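You operate a simulated robot arm through the tools that you are given. There is no shell and no other tool.

Carry out the task below with a simulated robot arm. There is one attempt and no reset: what you move stays moved.

Task
Fetch the blue sponge and set it on the top of the packing counter. Stack the white cup from the top of the press bench on top of the teal cup. Turn the warmer dial to 150. Put the beige tray on the bamboo mat away on the top of the packing counter. Press the white key to switch it on. Fetch the brown tall cup from the serving tray and set it on top of the red dish. Turn the heat dial to 7. Put the bamboo tube on the top of the packing counter away on the top of the stone tray. Shut the dryer door. Open the top drawer of the back shelving. Do these in any order. Set down upright: tall cup.

It is judged by the outcome, as a careful person would: the job done as asked, and still so three seconds after it is handed in. It fails if anything else is knocked over, pushed out of place, dropped, spilled or broken.

Robot
A 5-joint arm with a two-finger parallel gripper on a trunk, on a base that drives. Base frame: it is fixed to the floor where the robot stands at the start and does not move with it; the origin is under the middle of the robot, x ahead of it, y to its left, z up. Lengths are in m, angles in rad, forces in N, time in s.
It reaches about 1.134 m from its shoulder. Its first joint turns from -2.601 to 2.601 rad. Places, roughly: bamboo tube (4x4x4 cm) [-2.1, 1.4, 0.9]; beige tray [0.75, 0.25, 0.75]; blue sponge (9x6x4 cm) [0.7, 0.1, 0.9]; cup [1, 0.25, 0.75]; dryer door [-2.2, 1.7, 1]; heat dial [-2.1, 1.2, 0.9]; red dish (12x12x3 cm) [0.1, -1.5, 0.8]; tall cup [-0.75, 0.5, 0.75]; top drawer of the back shelving [-1, -3.3, 0.4]; top of the packing counter [-2.3, 0.8, 0.9]; top of the stone tray (48x26 cm) [0.16, -1.44, 0.8]; warmer dial [1, 0.1, 0.9]; white key [-0.5, 1.1, 0.8]. Payload 1.57 kg.
The tool frame sits at the grasp point between the pads (the TCP): z along the fingers, y along the line on which they close. The tips reach 0.03 m beyond it. The gripper opens to 0.11 m. The fingers are 0.024 m wide and 0.012 m thick; the gripper's body (0.048 by 0.112 m) begins 0.078 m behind the TCP.
Orientation is told as [roll, pitch, yaw] about the base's x, y, z axes, in that order, counted from this pose: with the fingers straight down and closing along the base's y, the tool's x points along the base's -x, its y along +y and its z along -z.

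Tools
- The arm moves only by the tool nudge_tool. Its argument "plan" is a list of rows, each a list of 3 entries, a list of its own where there are three numbers: the turn, a rotation vector about the base's x, y, z in rad, then the shift along the base's x, y, z in m, then the closure, from 0 (fully open) to 1 (shut). In form: [[[rx, ry, rz], [dx, dy, dz], gripper], ...]. A call has 1 to 20 rows; each row is the pose to reach, as a shift and turn from the pose commanded when the call began. Rows are played at 5 a second. More than 0.05 m and 0.15 rad between two rows, or a gripper value outside its range, and nothing of the call is played. Where a pose cannot be reached the arm comes as near as it can. A force on the tool above 40 N (or 10 N above the force at the start of the call, whichever is more), or a blocked arm, ends the call early, and 0.2 s more pass. The fingers move at their own pace (about 0.072 m/s each) and stop on an object; they squeeze with about 40 N. The grip force told is the motor's: it shows also when the fingers shut on nothing. Time passes only in rows, and 0.2 s behind the last, so rows that repeat a pose let the fingers close. It gives the time, the measured TCP pose, the force on the tool (base axes), the opening and the grip force at its end, in the units of the frame above (readings bear some noise), with the torque about the TCP (base axes, N m) and any sound that the robot's microphone picked up, and new pictures: "show" is both (left out), scene, wrist or none.
- Cameras (640 x 400 px; columns grow to the right, rows downward): "scene" is now at [-0.0081, 0.2042, 1.8228]; the picture's right is [0.74, -0.67, 0.00], its down [-0.63, -0.69, -0.36] and it looks along [0.24, 0.27, -0.93] (base axes); focal length 222 px, centre (320, 200). "wrist" rides on the gripper at [0.07, 0.016, -0.141] in the tool frame; the picture's right is [-0.23, 0.97, 0.00], its down [-0.85, -0.20, -0.48] and it looks along [-0.47, -0.11, 0.88] (tool axes); focal length 222 px, centre (320, 200). There is no depth. A picture from a camera that has moved, and an enlarged one, comes with that camera's place and axes in the base frame and with its lens.
- slide_trunk(by): slides the trunk up (or, below 0, down) by that many m; the arm and the scene camera ride with it, the base frame stays. It gives what a move gives, with no picture.
- steer(legs): drives the robot by 1 to 6 legs, each [ahead, turn to the left] in m and rad, along the robot's own axes; the way and the turn of a leg run together, so that a leg with both is an arc; at most 1.5 m and 3.142 rad a leg. The arm and the cameras ride along, it lands a little off, and it stops where it bumps. It gives what a move gives, and a new picture of the scene camera.
- turn_head(pan, tilt): turns the head with the scene camera to pan (to the left, within 2.705 rad either way) and tilt (down, from -0.506 to 1.204), counted from straight ahead of the robot. It gives what a move gives, and a new picture of the scene camera.
- inspect(camera, box): a new picture of the part [left, top, right, bottom] of that camera's present view, enlarged. The clock stands still meanwhile.
- finish_job(): hands the job in; it is judged then, once.

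Places have to be worked out from the pictures, the camera data and where the tool is seen. Open the gripper and draw the arm clear of the work before you hand the job in, unless the task says otherwise.

The tools are called after ">>>" as name(argument=value, ...) on one line, values as JSON. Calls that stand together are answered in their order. nudge_tool: Moves the arm, as the interface text tells. Its arguments: {"type":"object","properties":{"plan":{"type":"array","items":{"type":"array"}},"show":{"type":"string","enum":["both","scene","wrist","none"]}},"required":["plan"]} The other tools are called the same way: slide_trunk (by) slides the trunk up or down; steer (legs) drives the base; turn_head (pan, tilt) turns the head that bears the scene camera; inspect (camera, box) takes an enlarged picture of a part of a camera's view; finish_job () hands the job in.

At the start:

```text
time: 0.0
tool_pos: [0.4588, 0.4142, 1.134]
tool_rot: [-0.001, -0.001, 0.013]
wrist_force: [0.3, 0.2, -0.5]
wrist_torque: [-0.01, 0.01, 0.0]
gripper_width: 0.1102
grip_force: 0.0
trunk travel left (down, up): [-0.868, 0.102]
robot x, y, heading: [-0.0001, -0.0063, -0.002]
head pan, tilt: [0.836, 1.201]
```

scene: 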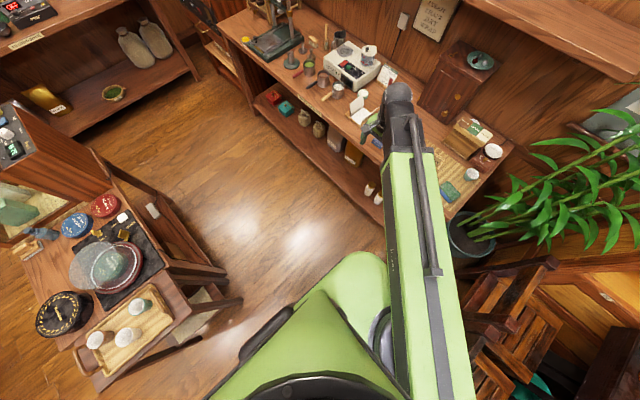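
wrist: 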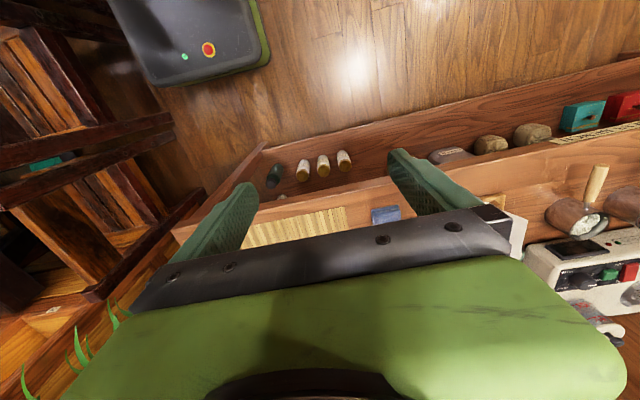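

I'll begin by surveying: the scene picture shows a press bench ahead, a serving table to the left. I look straight ahead first with the head.

>>> turn_head(pan=0.3, tilt=0.7)

>>> turn_head(pan=2.5, tilt=0.6)

>>> turn_head(pan=1.5, tilt=0.6)

>>> turn_head(pan=-1.2, tilt=0.6)

>>> turn_head(pan=-2.3, tilt=0.5)

```text
time: 1.0
tool_pos: [0.4587, 0.4127, 1.1339]
tool_rot: [0.001, 0.0, 0.013]
wrist_force: [0.7, -0.9, 0.3]
wrist_torque: [0.0, -0.02, -0.01]
gripper_width: 0.11
grip_force: 0.1
trunk travel left (down, up): [-0.868, 0.102]
robot x, y, heading: [0.0002, -0.0097, 0.002]
head pan, tilt: [0.3, 0.7]
camera scene: at [0.0355, 0.188, 1.8586], right [0.3, -0.96, 0.0], down [-0.62, -0.19, -0.76], along [0.73, 0.23, -0.64], focal length 222 px, centre (320, 200)
```

scene: 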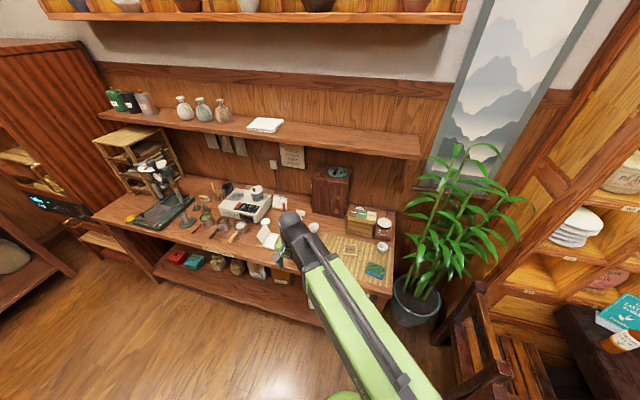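

```text
time: 3.0
tool_pos: [0.4579, 0.4138, 1.1335]
tool_rot: [-0.001, -0.001, 0.014]
wrist_force: [-0.3, 0.1, 0.6]
wrist_torque: [-0.01, 0.01, -0.01]
gripper_width: 0.1101
grip_force: 0.0
trunk travel left (down, up): [-0.868, 0.102]
robot x, y, heading: [-0.0008, -0.0065, -0.003]
head pan, tilt: [2.499, 0.6]
camera scene: at [-0.1163, 0.2158, 1.8673], right [0.6, 0.8, 0.0], down [0.45, -0.34, -0.82], along [-0.66, 0.5, -0.57], focal length 222 px, centre (320, 200)
```

scene: 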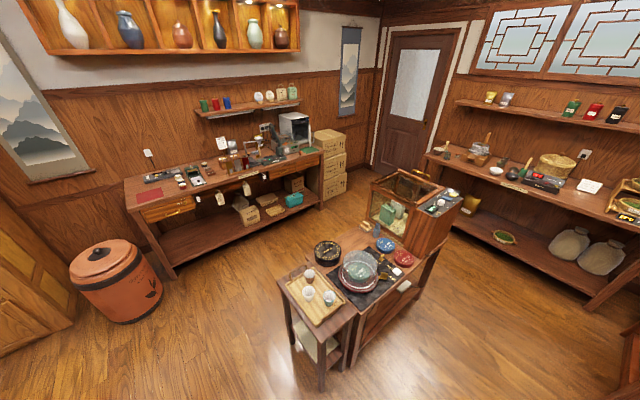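

```text
time: 4.3
tool_pos: [0.4584, 0.414, 1.1346]
tool_rot: [0.001, -0.002, 0.011]
wrist_force: [-0.3, 0.6, 0.5]
wrist_torque: [0.04, 0.0, 0.0]
gripper_width: 0.1098
grip_force: 0.1
trunk travel left (down, up): [-0.868, 0.102]
robot x, y, heading: [0.0011, -0.0132, -0.0]
head pan, tilt: [1.499, 0.6]
camera scene: at [-0.0393, 0.2509, 1.8673], right [1.0, -0.07, 0.0], down [-0.04, -0.56, -0.83], along [0.06, 0.82, -0.56], focal length 222 px, centre (320, 200)
```

scene: 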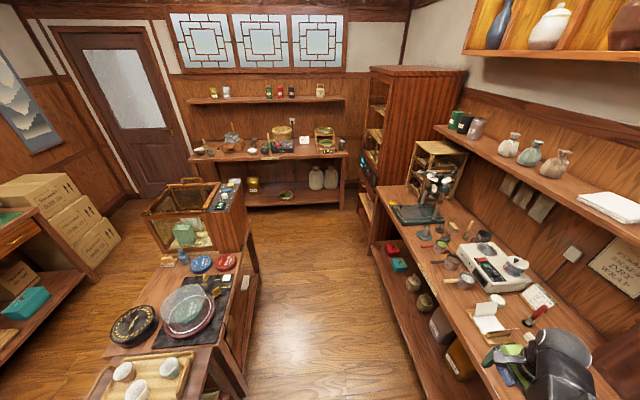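

```text
time: 6.7
tool_pos: [0.4588, 0.4131, 1.1326]
tool_rot: [0.001, 0.0, 0.013]
wrist_force: [0.6, 0.2, 0.0]
wrist_torque: [0.01, 0.0, 0.03]
gripper_width: 0.1099
grip_force: 0.0
trunk travel left (down, up): [-0.868, 0.102]
robot x, y, heading: [-0.0004, -0.0102, -0.001]
head pan, tilt: [-1.201, 0.6]
camera scene: at [-0.0137, 0.0803, 1.8674], right [-0.93, -0.36, 0.0], down [-0.2, 0.53, -0.83], along [0.3, -0.77, -0.56], focal length 222 px, centre (320, 200)
```

scene: 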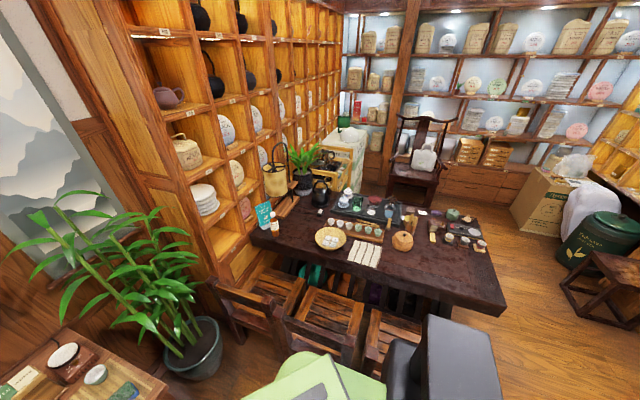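

```text
time: 8.0
tool_pos: [0.4583, 0.414, 1.135]
tool_rot: [0.001, -0.001, 0.011]
wrist_force: [-0.5, 0.3, 0.8]
wrist_torque: [0.02, 0.01, -0.02]
gripper_width: 0.1101
grip_force: 0.1
trunk travel left (down, up): [-0.868, 0.102]
robot x, y, heading: [-0.0015, -0.0058, 0.002]
head pan, tilt: [-2.3, 0.499]
camera scene: at [-0.1063, 0.0949, 1.8764], right [-0.75, 0.67, 0.0], down [0.32, 0.36, -0.88], along [-0.59, -0.65, -0.48], focal length 222 px, centre (320, 200)
```

scene: 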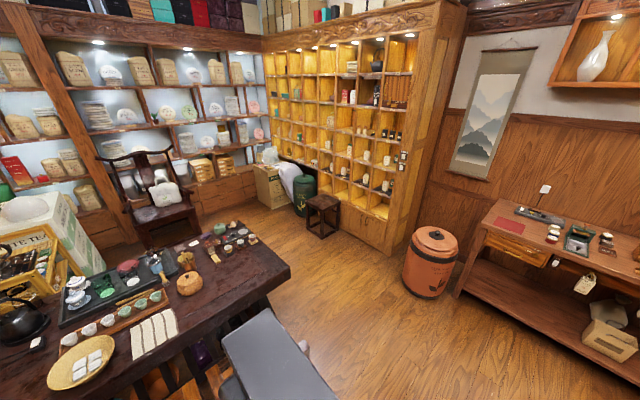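

The room is clear now: press bench at +x, serving table at (-0.6, 0.8), packing counter at x≈-2.3, tea table at -y and the back shelving behind it. I look closer at the press bench.

>>> turn_head(pan=0.3, tilt=0.8)

>>> inspect(camera="scene", box=[200, 120, 420, 260])

>>> inspect(camera="scene", box=[80, 60, 300, 200])

>>> turn_head(pan=2.3, tilt=0.75)

>>> inspect(camera="scene", box=[220, 120, 440, 260])

>>> inspect(camera="scene", box=[90, 80, 310, 220])

```text
time: 10.4
tool_pos: [0.4595, 0.4137, 1.1352]
tool_rot: [0.0, -0.001, 0.012]
wrist_force: [0.2, 0.3, 0.5]
wrist_torque: [0.04, 0.01, 0.02]
gripper_width: 0.1101
grip_force: 0.1
trunk travel left (down, up): [-0.868, 0.102]
robot x, y, heading: [0.0, -0.0072, 0.001]
head pan, tilt: [0.3, 0.799]
camera scene: at [0.0315, 0.1864, 1.8505], right [0.29, -0.96, 0.0], down [-0.69, -0.21, -0.7], along [0.67, 0.21, -0.72], focal length 222 px, centre (320, 200)
```

scene: 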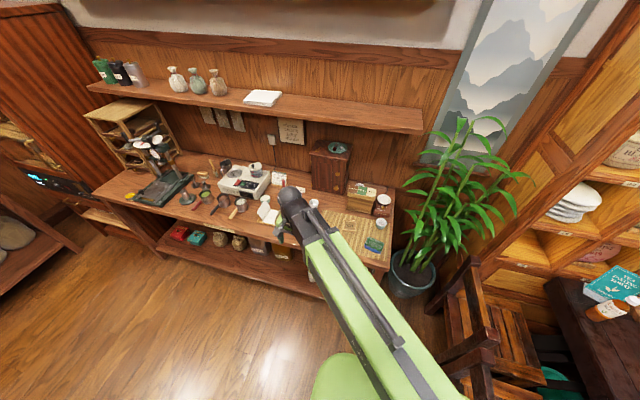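

```text
2.86 times, centred on (310, 190) of scene
camera zoom: at [0.0315, 0.1864, 1.8505], right [0.29, -0.96, 0.0], down [-0.69, -0.21, -0.7], along [0.67, 0.21, -0.72], focal length 634 px, centre (349, 229)
```

zoom: 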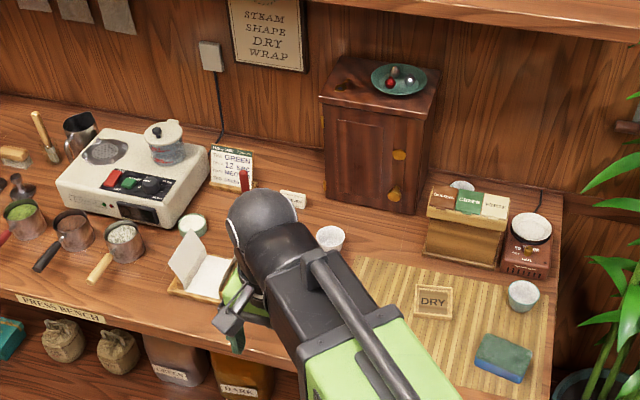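

```text
2.86 times, centred on (190, 130) of scene
camera zoom: at [0.0315, 0.1864, 1.8505], right [0.29, -0.96, 0.0], down [-0.69, -0.21, -0.7], along [0.67, 0.21, -0.72], focal length 634 px, centre (691, 400)
```

zoom: 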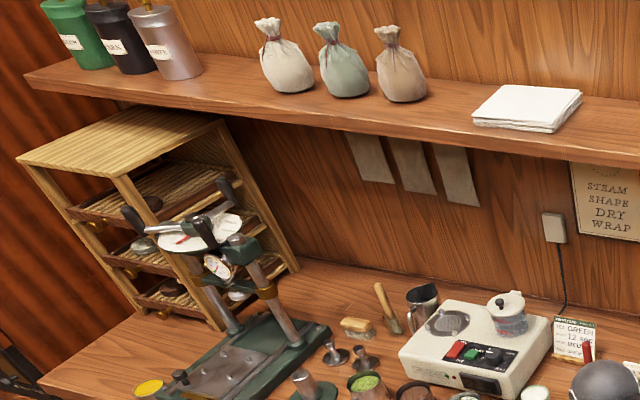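

```text
time: 12.3
tool_pos: [0.4586, 0.4154, 1.1355]
tool_rot: [0.001, -0.001, 0.012]
wrist_force: [-0.1, 0.5, -0.9]
wrist_torque: [0.01, -0.03, 0.01]
gripper_width: 0.11
grip_force: 0.1
trunk travel left (down, up): [-0.868, 0.102]
robot x, y, heading: [-0.0012, -0.0072, -0.006]
head pan, tilt: [2.3, 0.75]
camera scene: at [-0.1008, 0.2246, 1.8545], right [0.75, 0.67, 0.0], down [0.45, -0.51, -0.73], along [-0.49, 0.55, -0.68], focal length 222 px, centre (320, 200)
```

scene: 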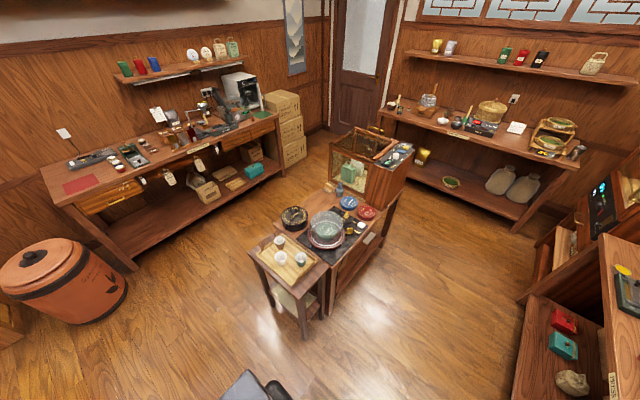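

```text
2.86 times, centred on (330, 190) of scene
camera zoom: at [-0.1008, 0.2246, 1.8545], right [0.75, 0.67, 0.0], down [0.45, -0.51, -0.73], along [-0.49, 0.55, -0.68], focal length 634 px, centre (291, 229)
```

zoom: 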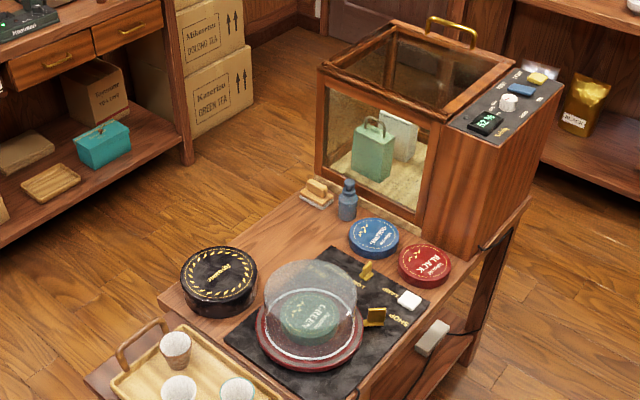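

```text
2.86 times, centred on (200, 150) of scene
camera zoom: at [-0.1008, 0.2246, 1.8545], right [0.75, 0.67, 0.0], down [0.45, -0.51, -0.73], along [-0.49, 0.55, -0.68], focal length 634 px, centre (663, 343)
```

zoom: 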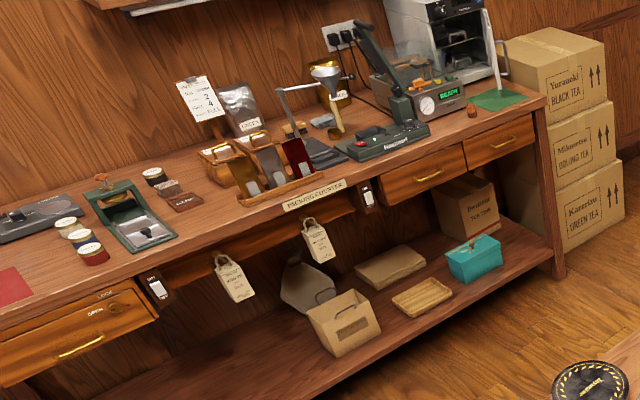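

The white cup seems to be hidden behind the tea box near (1.1, 0.26); I zoom on that bench area and the sealing machines.

>>> turn_head(pan=0.1, tilt=0.75)

>>> inspect(camera="scene", box=[270, 120, 370, 220])

>>> inspect(camera="scene", box=[160, 120, 280, 220])

```text
time: 14.4
tool_pos: [0.4588, 0.4137, 1.1336]
tool_rot: [-0.001, 0.0, 0.011]
wrist_force: [-0.1, -0.2, 0.0]
wrist_torque: [-0.01, -0.03, -0.02]
gripper_width: 0.1101
grip_force: 0.0
trunk travel left (down, up): [-0.868, 0.102]
robot x, y, heading: [0.0022, -0.0092, -0.002]
head pan, tilt: [0.099, 0.75]
camera scene: at [0.0368, 0.1709, 1.8545], right [0.1, -1.0, 0.0], down [-0.68, -0.07, -0.73], along [0.73, 0.07, -0.68], focal length 222 px, centre (320, 200)
```

scene: 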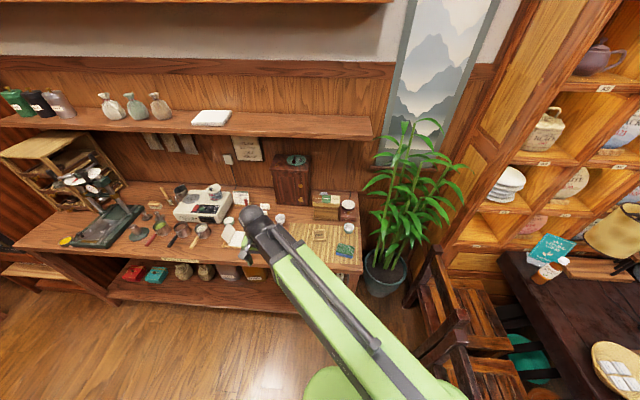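

```text
4.00 times, centred on (320, 170) of scene
camera zoom: at [0.0368, 0.1709, 1.8545], right [0.1, -1.0, 0.0], down [-0.68, -0.07, -0.73], along [0.73, 0.07, -0.68], focal length 887 px, centre (320, 320)
```

zoom: 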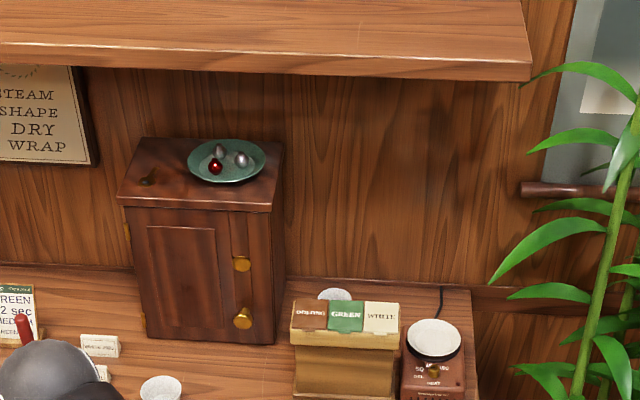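

```text
4.00 times, centred on (220, 170) of scene
camera zoom: at [0.0368, 0.1709, 1.8545], right [0.1, -1.0, 0.0], down [-0.68, -0.07, -0.73], along [0.73, 0.07, -0.68], focal length 887 px, centre (720, 320)
```

zoom: 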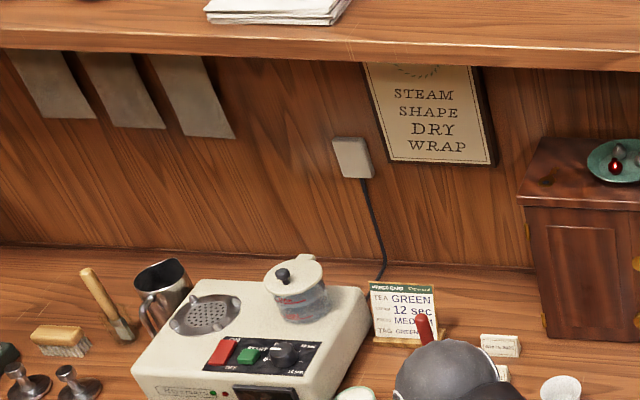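

The arm hides the middle of the bench; I swing it to the left and up, away from the bench, to get a clear view.

>>> nudge_tool(plan=[[[0, 0, 0], [-0.02, 0.04, 0.015], 0], [[0, 0, 0], [-0.04, 0.08, 0.03], 0], [[0, 0, 0], [-0.06, 0.12, 0.045], 0], [[0, 0, 0], [-0.08, 0.16, 0.06], 0], [[0, 0, 0], [-0.1, 0.2, 0.075], 0], [[0, 0, 0], [-0.12, 0.24, 0.09], 0], [[0, 0, 0], [-0.14, 0.28, 0.1], 0], [[0, 0, 0], [-0.16, 0.32, 0.11], 0], [[0, 0, 0], [-0.18, 0.36, 0.12], 0]], show="scene")

>>> inspect(camera="scene", box=[250, 150, 390, 270])

```text
time: 16.4
tool_pos: [0.2813, 0.7681, 1.1339]
tool_rot: [0.0, 0.0, 0.011]
wrist_force: [0.0, 0.1, -0.1]
wrist_torque: [-0.01, 0.02, 0.0]
gripper_width: 0.11
grip_force: 0.1
out of reach, approached as far as the arm can: row 1, 2, 3, 4, 5, 6, 7, 8, 9
trunk travel left (down, up): [-0.868, 0.102]
robot x, y, heading: [0.0019, -0.0087, 0.0]
head pan, tilt: [0.099, 0.75]
camera scene: at [0.0364, 0.1717, 1.8544], right [0.1, -1.0, 0.0], down [-0.68, -0.07, -0.73], along [0.73, 0.07, -0.68], focal length 222 px, centre (320, 200)
```

scene: 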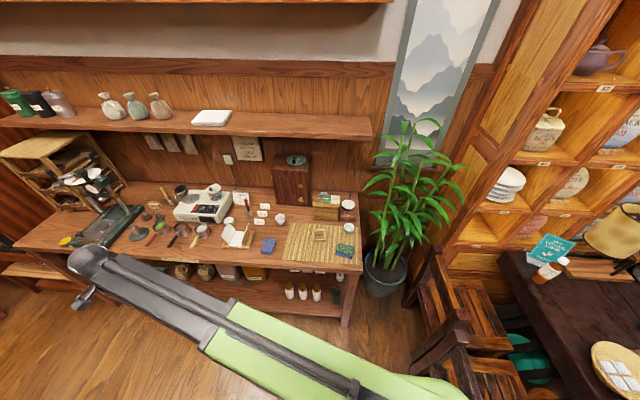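

```text
3.33 times, centred on (320, 210) of scene
camera zoom: at [0.0364, 0.1717, 1.8544], right [0.1, -1.0, 0.0], down [-0.68, -0.07, -0.73], along [0.73, 0.07, -0.68], focal length 739 px, centre (320, 167)
```

zoom: 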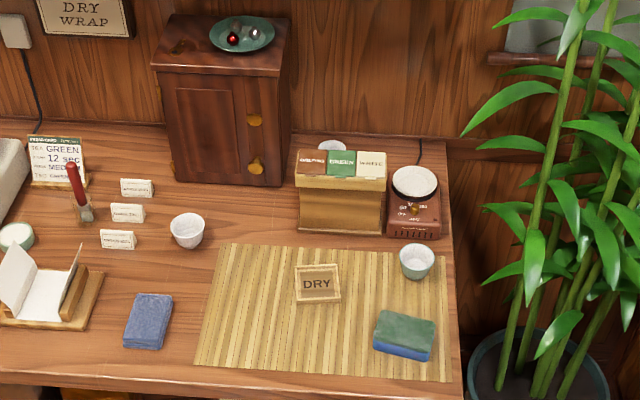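

The blue sponge with green scrub face lies at about (0.71, 0.10), tray "DRY" at about (0.77, 0.26), teal cup at about (0.87, 0.08), one white cup at (0.90, 0.50) and something white behind the tea box at (1.1, 0.25). I move the wrist camera over the bench to look behind the box.

>>> nudge_tool(plan=[[[0, 0, 0], [0.03, -0.04, 0], 0], [[0, 0, 0], [0.06, -0.08, 0], 0], [[0, 0, 0], [0.09, -0.12, 0], 0], [[0, 0, 0], [0.12, -0.16, 0], 0], [[0, 0, 0], [0.15, -0.2, 0], 0], [[0, 0, 0], [0.18, -0.24, 0], 0], [[0, 0, 0], [0.21, -0.28, 0], 0], [[0, 0, 0], [0.24, -0.32, 0], 0], [[0, 0, 0], [0.27, -0.36, 0], 0], [[0, 0, 0], [0.3, -0.4, 0], 0], [[0, 0, 0], [0.33, -0.44, 0], 0], [[0, 0, 0], [0.36, -0.48, 0], 0], [[0, 0, 0], [0.4, -0.51, 0], 0], [[0, 0, 0], [0.44, -0.53, 0], 0]], show="both")

```text
time: 19.4
tool_pos: [0.72, 0.2371, 1.1351]
tool_rot: [-0.002, 0.002, 0.013]
wrist_force: [0.0, -0.7, 0.3]
wrist_torque: [0.0, -0.02, -0.03]
gripper_width: 0.11
grip_force: 0.1
out of reach, approached as far as the arm can: row 5, 6, 8, 10, 11, 12, 13, 14
trunk travel left (down, up): [-0.868, 0.102]
robot x, y, heading: [0.0, -0.0054, -0.0]
head pan, tilt: [0.099, 0.75]
camera scene: at [0.0377, 0.1706, 1.8545], right [0.1, -1.0, 0.0], down [-0.68, -0.07, -0.73], along [0.73, 0.07, -0.68], focal length 222 px, centre (320, 200)
camera wrist: at [0.6521, 0.2539, 1.2758], right [0.21, 0.98, 0.0], down [0.86, -0.19, 0.48], along [0.47, -0.1, -0.88], focal length 222 px, centre (320, 200)
```

scene: 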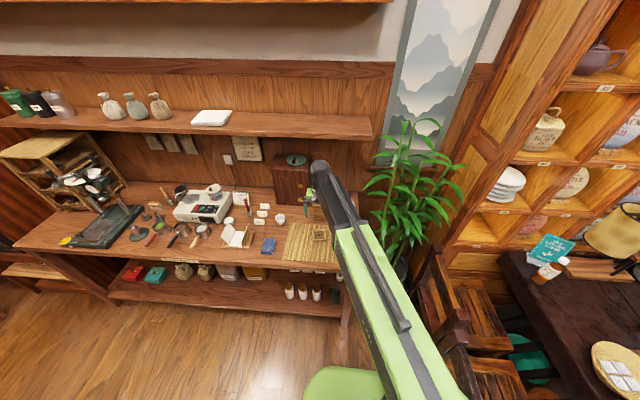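
wrist: 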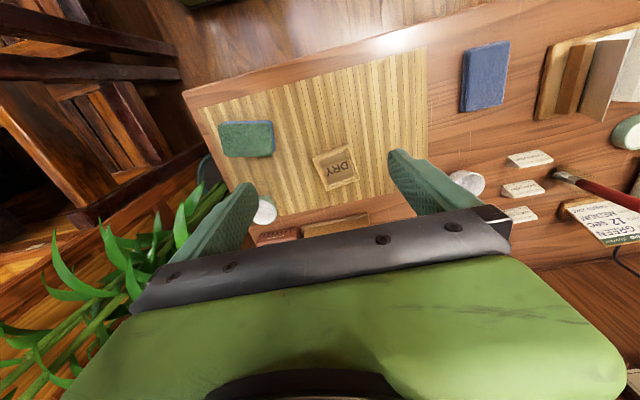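

The view ahead is still hidden by the gripper; I drive ahead a little and look with both cameras.

>>> steer(legs=[[0.15, 0]])

>>> inspect(camera="wrist", box=[180, 100, 500, 260])

>>> inspect(camera="scene", box=[220, 140, 400, 260])

```text
time: 20.7
tool_pos: [0.8721, 0.2386, 1.1349]
tool_rot: [0.0, 0.001, 0.012]
wrist_force: [-0.3, 0.3, -0.7]
wrist_torque: [-0.04, 0.06, -0.06]
gripper_width: 0.1102
grip_force: 0.1
trunk travel left (down, up): [-0.868, 0.102]
robot x, y, heading: [0.1506, -0.0072, -0.002]
head pan, tilt: [0.099, 0.75]
camera scene: at [0.1897, 0.1707, 1.8544], right [0.1, -1.0, 0.0], down [-0.68, -0.07, -0.73], along [0.73, 0.07, -0.68], focal length 222 px, centre (320, 200)
```

scene: 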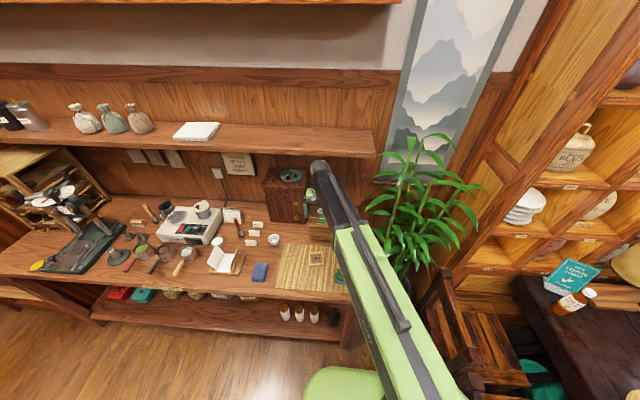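

```text
2.00 times, centred on (340, 180) of wrist
camera zoom: at [0.8031, 0.2544, 1.2751], right [0.22, 0.98, 0.0], down [0.86, -0.19, 0.48], along [0.47, -0.1, -0.88], focal length 444 px, centre (280, 240)
```

zoom: 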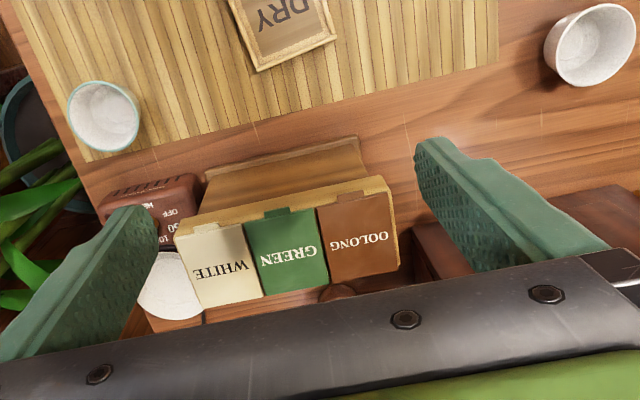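

```text
3.33 times, centred on (310, 200) of scene
camera zoom: at [0.1897, 0.1707, 1.8544], right [0.1, -1.0, 0.0], down [-0.68, -0.07, -0.73], along [0.73, 0.07, -0.68], focal length 739 px, centre (353, 200)
```

zoom: 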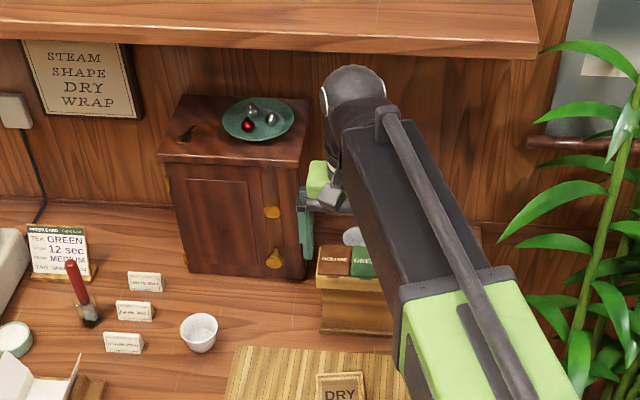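

White cup measures (0.895, 0.496) and teal cup (0.86, 0.084). I turn the tool by 90° and move slightly to look behind the tea box with the wrist camera.

>>> nudge_tool(plan=[[[0, 0, 0.14], [0.005, 0.005, 0], 0], [[0, 0, 0.28], [0.01, 0.01, 0], 0], [[0, 0, 0.42], [0.02, 0.015, 0], 0], [[0, 0, 0.56], [0.03, 0.02, 0], 0], [[0, 0, 0.7], [0.04, 0.03, 0], 0], [[0, 0, 0.84], [0.05, 0.04, 0], 0], [[0, 0, 0.98], [0.06, 0.05, 0], 0], [[0, 0, 1.12], [0.07, 0.05, 0], 0], [[0, 0, 1.26], [0.08, 0.06, 0], 0], [[0, 0, 1.4], [0.09, 0.06, 0], 0], [[0, 0, 1.54], [0.1, 0.06, 0], 0]], show="both")

>>> inspect(camera="wrist", box=[120, 60, 400, 260])

```text
time: 23.1
tool_pos: [0.9563, 0.301, 1.1405]
tool_rot: [-0.005, 0.0, 1.559]
wrist_force: [-0.3, -0.5, -0.3]
wrist_torque: [0.04, 0.02, 0.01]
gripper_width: 0.11
grip_force: 0.1
trunk travel left (down, up): [-0.868, 0.102]
robot x, y, heading: [0.1501, -0.0082, 0.002]
head pan, tilt: [0.099, 0.75]
camera scene: at [0.1718, 0.1713, 1.8534], right [0.1, -1.0, 0.0], down [-0.67, -0.07, -0.74], along [0.73, 0.07, -0.68], focal length 222 px, centre (320, 200)
camera wrist: at [0.9394, 0.2316, 1.2816], right [-0.97, 0.24, -0.01], down [0.21, 0.85, 0.48], along [0.12, 0.46, -0.88], focal length 222 px, centre (320, 200)
```

scene: 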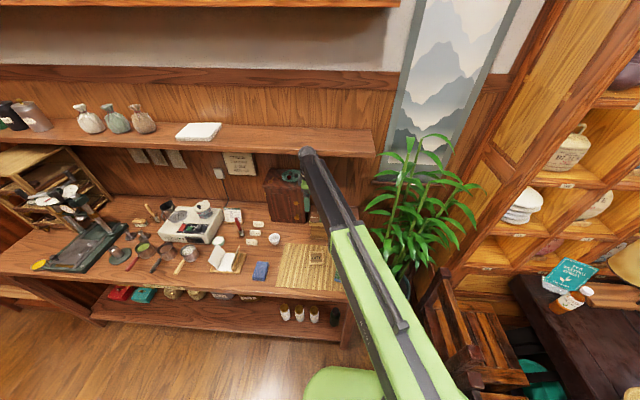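
wrist: 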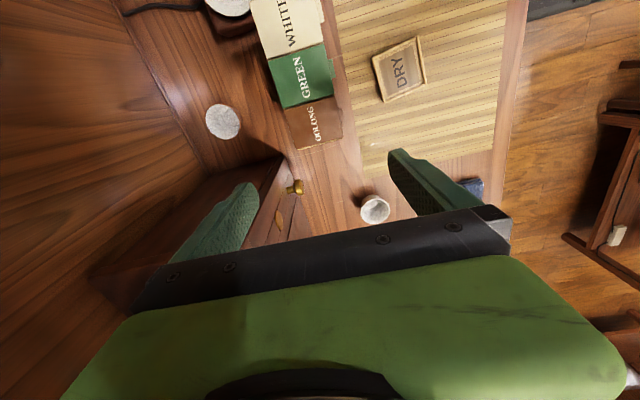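

```text
2.00 times, centred on (260, 160) of wrist
camera zoom: at [0.9394, 0.2316, 1.2816], right [-0.97, 0.24, -0.01], down [0.21, 0.85, 0.48], along [0.12, 0.46, -0.88], focal length 444 px, centre (440, 280)
```

zoom: 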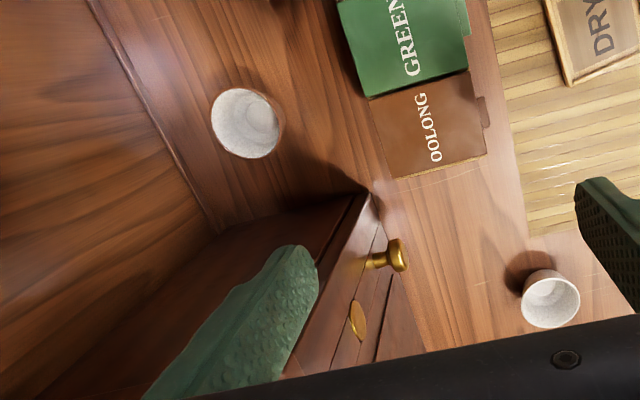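

There is a second cup behind the box, at about (1.12, 0.25). I zoom in to compare colours of both.

>>> inspect(camera="wrist", box=[190, 85, 260, 155])

>>> inspect(camera="wrist", box=[340, 175, 410, 245])

>>> inspect(camera="scene", box=[280, 180, 350, 250])

```text
5.71 times, centred on (225, 120) of wrist
camera zoom: at [0.9394, 0.2316, 1.2816], right [-0.97, 0.24, -0.01], down [0.21, 0.85, 0.48], along [0.12, 0.46, -0.88], focal length 1269 px, centre (863, 657)
```

zoom: 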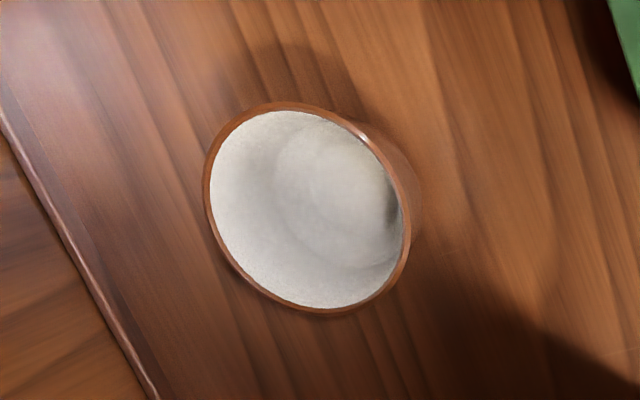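

```text
5.71 times, centred on (375, 210) of wrist
camera zoom: at [0.9394, 0.2316, 1.2816], right [-0.97, 0.24, -0.01], down [0.21, 0.85, 0.48], along [0.12, 0.46, -0.88], focal length 1269 px, centre (6, 143)
```

zoom: 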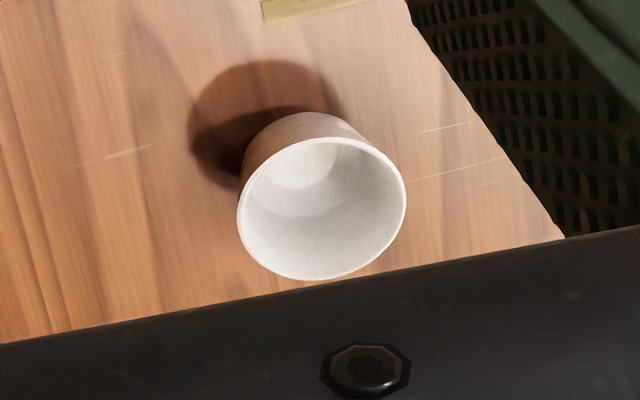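

```text
5.71 times, centred on (315, 215) of scene
camera zoom: at [0.1718, 0.1713, 1.8534], right [0.1, -1.0, 0.0], down [-0.67, -0.07, -0.74], along [0.73, 0.07, -0.68], focal length 1267 px, centre (349, 114)
```

zoom: 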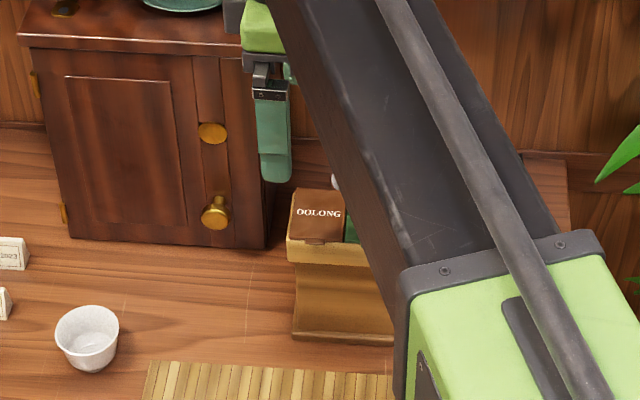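

The hidden cup is brown outside, so the white cup is the one at about (0.89, 0.495). I bring the gripper back to yaw 0 and near it to measure it precisely.

>>> nudge_tool(plan=[[[0, 0, -0.14], [-0.02, 0.0, 0], 0], [[0, 0, -0.28], [-0.04, 0.01, 0], 0], [[0, 0, -0.42], [-0.06, 0.02, 0], 0], [[0, 0, -0.56], [-0.08, 0.03, 0], 0], [[0, 0, -0.7], [-0.09, 0.05, 0], 0], [[0, 0, -0.84], [-0.1, 0.07, 0], 0], [[0, 0, -0.98], [-0.1, 0.09, 0], 0], [[0, 0, -1.12], [-0.1, 0.11, 0], 0], [[0, 0, -1.26], [-0.1, 0.13, 0], 0], [[0, 0, -1.4], [-0.1, 0.15, 0], 0], [[0, 0, -1.54], [-0.09, 0.18, -0.02], 0], [[0, 0, -1.57], [-0.08, 0.195, -0.05], 0]], show="both")

>>> inspect(camera="wrist", box=[230, 80, 450, 240])

```text
time: 25.7
tool_pos: [0.8924, 0.493, 1.1344]
tool_rot: [0.0, 0.0, -0.019]
wrist_force: [0.0, -0.1, -0.7]
wrist_torque: [-0.01, 0.01, -0.01]
gripper_width: 0.1101
grip_force: 0.1
out of reach, approached as far as the arm can: row 11, 12
trunk travel left (down, up): [-0.868, 0.102]
robot x, y, heading: [0.1527, -0.008, 0.002]
head pan, tilt: [0.099, 0.75]
camera scene: at [0.1875, 0.1708, 1.8545], right [0.1, -1.0, 0.0], down [-0.68, -0.07, -0.73], along [0.73, 0.07, -0.68], focal length 222 px, centre (320, 200)
camera wrist: at [0.8231, 0.5123, 1.276], right [0.25, 0.97, 0.0], down [0.85, -0.22, 0.48], along [0.46, -0.12, -0.88], focal length 222 px, centre (320, 200)
```

scene: 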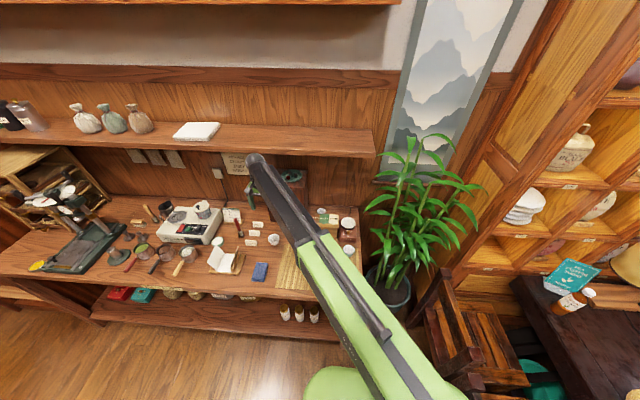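
wrist: 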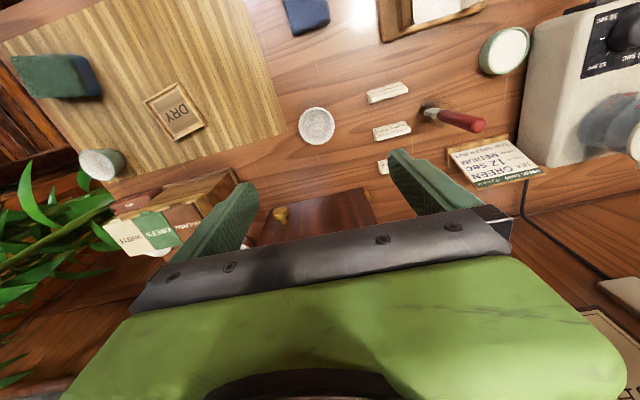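

```text
2.50 times, centred on (340, 160) of wrist
camera zoom: at [0.8231, 0.5123, 1.276], right [0.25, 0.97, 0.0], down [0.85, -0.22, 0.48], along [0.46, -0.12, -0.88], focal length 555 px, centre (270, 300)
```

zoom: 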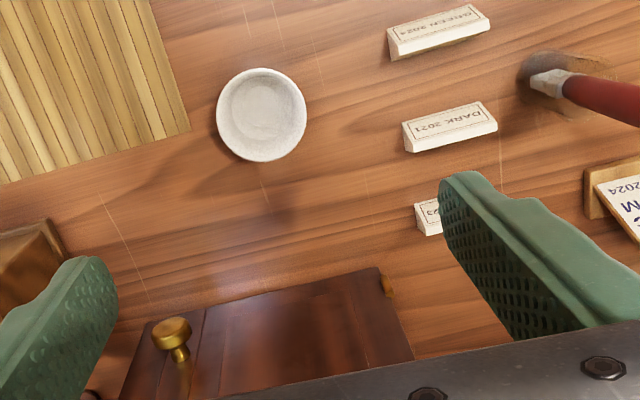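

The vertical reach seems fixed by the trunk, so heights are set with slide_trunk. The cup is at (0.886, 0.490); I shift slightly and lower the trunk part way.

>>> nudge_tool(plan=[[[0, 0, 0], [-0.006, -0.003, 0.0], 0]], show="none")

>>> slide_trunk(by=-0.12)

>>> inspect(camera="wrist", box=[200, 80, 440, 240])

>>> inspect(camera="scene", box=[200, 120, 360, 240])

```text
time: 26.1
tool_pos: [0.8846, 0.4908, 1.1346]
tool_rot: [0.0, -0.001, -0.02]
wrist_force: [0.4, 0.4, -0.3]
wrist_torque: [0.03, -0.02, 0.01]
gripper_width: 0.11
grip_force: 0.1
trunk travel left (down, up): [-0.868, 0.102]
robot x, y, heading: [0.1529, -0.0067, -0.005]
head pan, tilt: [0.099, 0.75]
```

```text
time: 27.6
tool_pos: [0.8858, 0.4897, 1.0155]
tool_rot: [0.0, 0.001, -0.019]
wrist_force: [0.2, -0.8, 0.0]
wrist_torque: [-0.01, 0.0, 0.0]
gripper_width: 0.11
grip_force: 0.0
trunk travel left (down, up): [-0.748, 0.222]
robot x, y, heading: [0.1526, -0.0076, -0.004]
head pan, tilt: [0.099, 0.75]
```

```text
2.50 times, centred on (320, 160) of wrist
camera zoom: at [0.8166, 0.5087, 1.1561], right [0.24, 0.97, 0.0], down [0.85, -0.21, 0.48], along [0.46, -0.12, -0.88], focal length 555 px, centre (320, 300)
```

zoom: 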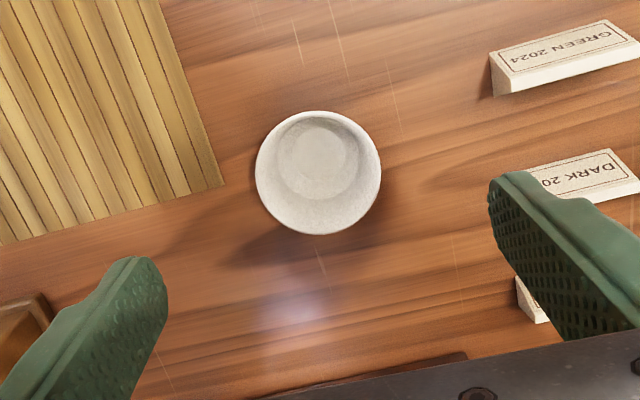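

```text
3.33 times, centred on (280, 180) of scene
camera zoom: at [0.1873, 0.1706, 1.7345], right [0.1, -1.0, 0.0], down [-0.68, -0.07, -0.73], along [0.73, 0.07, -0.68], focal length 739 px, centre (453, 267)
```

zoom: 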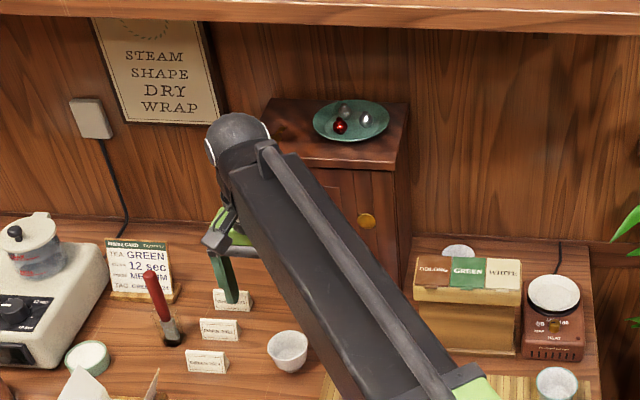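

Mat surface works out near z≈0.867, and the cup centre (0.886, 0.490) is right under the TCP. I lower further so the pads overlap just the rim zone.

>>> slide_trunk(by=-0.1)

>>> inspect(camera="wrist", box=[160, 40, 480, 260])

>>> inspect(camera="scene", box=[200, 120, 360, 240])

```text
time: 29.0
tool_pos: [0.8848, 0.4905, 0.9142]
tool_rot: [0.0, 0.0, -0.018]
wrist_force: [-0.4, 0.0, 0.0]
wrist_torque: [0.01, 0.03, -0.01]
gripper_width: 0.1102
grip_force: 0.0
trunk travel left (down, up): [-0.648, 0.322]
robot x, y, heading: [0.1523, -0.0068, 0.002]
head pan, tilt: [0.099, 0.75]
```

```text
1.82 times, centred on (320, 150) of wrist
camera zoom: at [0.8166, 0.5087, 1.0561], right [0.24, 0.97, 0.0], down [0.85, -0.21, 0.48], along [0.46, -0.12, -0.88], focal length 404 px, centre (320, 291)
```

zoom: 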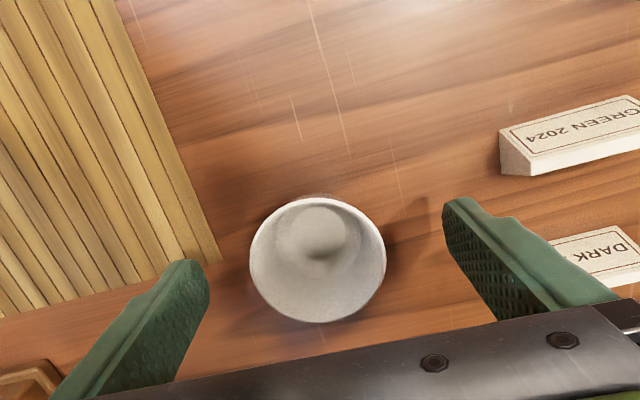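

```text
3.33 times, centred on (280, 180) of scene
camera zoom: at [0.1873, 0.1706, 1.6345], right [0.1, -1.0, 0.0], down [-0.68, -0.07, -0.73], along [0.73, 0.07, -0.68], focal length 739 px, centre (453, 267)
```

zoom: 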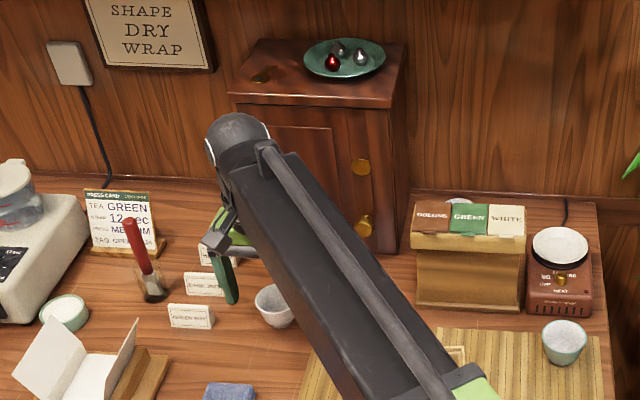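

From three heights the bench surface is about z 0.85. I lower 6 mm more and close on the rim.

>>> slide_trunk(by=-0.006)

>>> nudge_tool(plan=[[[0, 0, 0], [0.001, 0, 0], 0.3], [[0, 0, 0], [0.001, 0, 0], 0.4], [[0, 0, 0], [0.001, 0, 0], 0.6], [[0, 0, 0], [0.001, 0, 0], 0.8], [[0, 0, 0], [0.001, 0, 0], 1]], show="wrist")

```text
time: 29.5
tool_pos: [0.886, 0.4908, 0.9081]
tool_rot: [0.001, 0.001, -0.016]
wrist_force: [-0.1, 0.0, 0.0]
wrist_torque: [-0.01, -0.01, 0.02]
gripper_width: 0.1102
grip_force: 0.0
trunk travel left (down, up): [-0.642, 0.328]
robot x, y, heading: [0.1495, -0.0067, -0.0]
head pan, tilt: [0.099, 0.75]
```

```text
time: 30.7
tool_pos: [0.8866, 0.4906, 0.9089]
tool_rot: [-0.001, 0.0, -0.019]
wrist_force: [0.2, -1.2, -0.6]
wrist_torque: [-0.04, 0.04, -0.05]
gripper_width: 0.0585
grip_force: 39.9
trunk travel left (down, up): [-0.642, 0.328]
robot x, y, heading: [0.1483, -0.0098, 0.001]
head pan, tilt: [0.099, 0.75]
camera wrist: at [0.8176, 0.5087, 1.05], right [0.24, 0.97, 0.0], down [0.85, -0.21, 0.48], along [0.46, -0.12, -0.88], focal length 222 px, centre (320, 200)
```

wrist: 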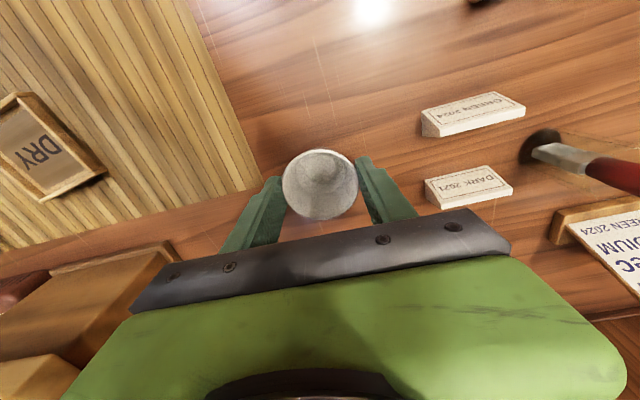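

The cup is gripped (0.0585 m). I lift it with the trunk and then carry it over toward the teal cup.

>>> slide_trunk(by=0.14)

>>> nudge_tool(plan=[[[0, 0, 0], [-0.01, -0.04, 0], 1], [[0, 0, 0], [-0.02, -0.08, 0], 1], [[0, 0, 0], [-0.03, -0.12, 0], 1], [[0, 0, 0], [-0.04, -0.16, 0], 1], [[0, 0, 0], [-0.05, -0.2, 0], 1], [[0, 0, 0], [-0.05, -0.24, 0], 1], [[0, 0, 0], [-0.05, -0.28, 0], 1], [[0, 0, 0], [-0.05, -0.32, 0], 1], [[0, 0, 0], [-0.04, -0.36, 0], 1], [[0, 0, 0], [-0.03, -0.4, 0], 1]], show="both")

>>> inspect(camera="wrist", box=[200, 80, 440, 240])

```text
time: 32.4
tool_pos: [0.8854, 0.49, 1.0479]
tool_rot: [0.0, 0.001, -0.018]
wrist_force: [-0.7, 0.6, -0.1]
wrist_torque: [-0.04, -0.02, 0.02]
gripper_width: 0.0
grip_force: 21.4
trunk travel left (down, up): [-0.782, 0.188]
robot x, y, heading: [0.1534, -0.0068, 0.001]
head pan, tilt: [0.099, 0.75]
```

```text
time: 34.6
tool_pos: [0.8559, 0.0918, 1.0488]
tool_rot: [0.0, 0.0, -0.019]
wrist_force: [-0.5, 0.5, -0.2]
wrist_torque: [0.02, -0.01, -0.02]
gripper_width: 0.0002
grip_force: 21.4
trunk travel left (down, up): [-0.782, 0.188]
robot x, y, heading: [0.1491, -0.0092, -0.001]
head pan, tilt: [0.099, 0.75]
camera scene: at [0.1874, 0.1702, 1.7685], right [0.1, -1.0, 0.0], down [-0.68, -0.07, -0.73], along [0.73, 0.07, -0.68], focal length 222 px, centre (320, 200)
camera wrist: at [0.7866, 0.1097, 1.1901], right [0.24, 0.97, 0.0], down [0.85, -0.21, 0.48], along [0.46, -0.12, -0.88], focal length 222 px, centre (320, 200)
```

scene: 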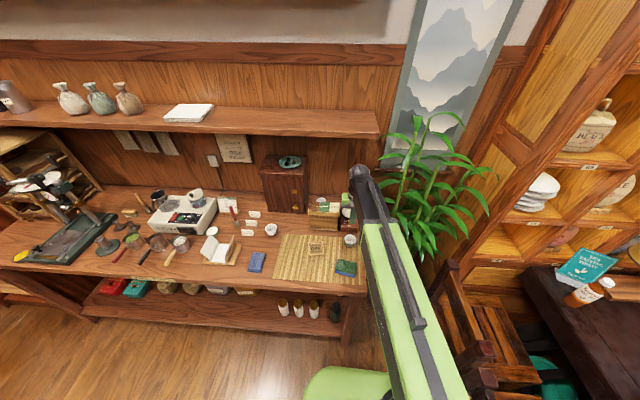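
wrist: 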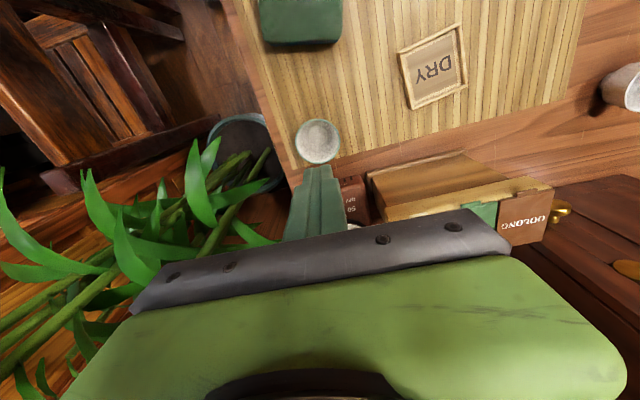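

```text
2.50 times, centred on (320, 160) of wrist
camera zoom: at [0.7866, 0.1097, 1.1901], right [0.24, 0.97, 0.0], down [0.85, -0.21, 0.48], along [0.46, -0.12, -0.88], focal length 555 px, centre (320, 300)
```

zoom: 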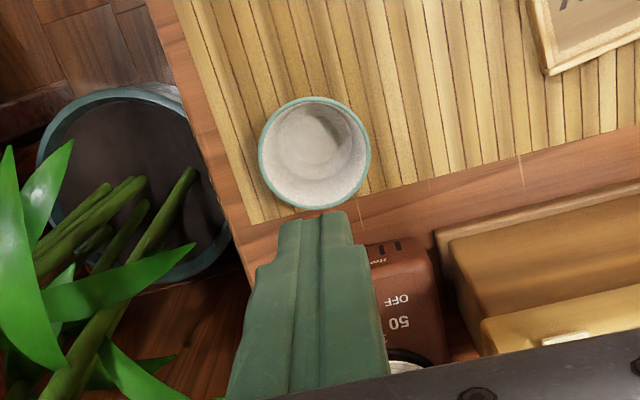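

The rim slipped out of the pads and the white cup stayed standing on the bench. Teal cup centre is (0.8555, 0.089). I return to the white cup to re-measure and grip lower.

>>> nudge_tool(plan=[[[0, 0, 0], [-0.01, 0.04, 0], 0.8], [[0, 0, 0], [-0.02, 0.08, 0], 0.6], [[0, 0, 0], [-0.02, 0.12, 0], 0.4], [[0, 0, 0], [-0.02, 0.16, 0], 0.2], [[0, 0, 0], [-0.02, 0.2, 0], 0], [[0, 0, 0], [-0.01, 0.24, 0], 0], [[0, 0, 0], [0, 0.28, 0], 0], [[0, 0, 0], [0.01, 0.32, 0], 0], [[0, 0, 0], [0.02, 0.36, 0], 0], [[0, 0, 0], [0.03, 0.4, 0], 0]], show="none")

>>> inspect(camera="wrist", box=[200, 80, 440, 240])

```text
time: 36.8
tool_pos: [0.886, 0.4917, 1.048]
tool_rot: [-0.001, -0.001, -0.018]
wrist_force: [-0.4, -0.6, -0.1]
wrist_torque: [0.02, 0.01, 0.02]
gripper_width: 0.11
grip_force: 0.1
trunk travel left (down, up): [-0.782, 0.188]
robot x, y, heading: [0.1514, -0.0044, -0.0]
head pan, tilt: [0.099, 0.75]
```

```text
2.50 times, centred on (320, 160) of wrist
camera zoom: at [0.8173, 0.5098, 1.1898], right [0.24, 0.97, 0.0], down [0.85, -0.21, 0.48], along [0.46, -0.12, -0.88], focal length 555 px, centre (320, 300)
```

zoom: 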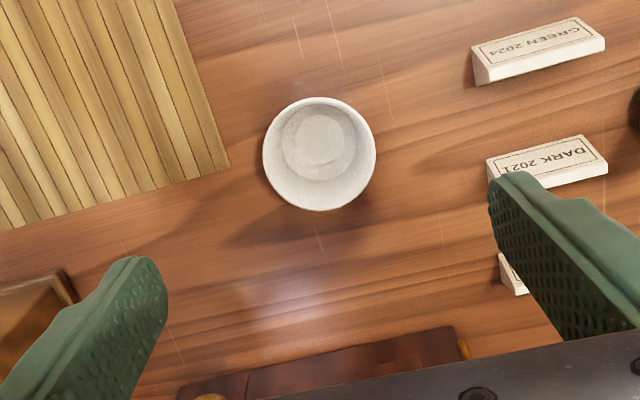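

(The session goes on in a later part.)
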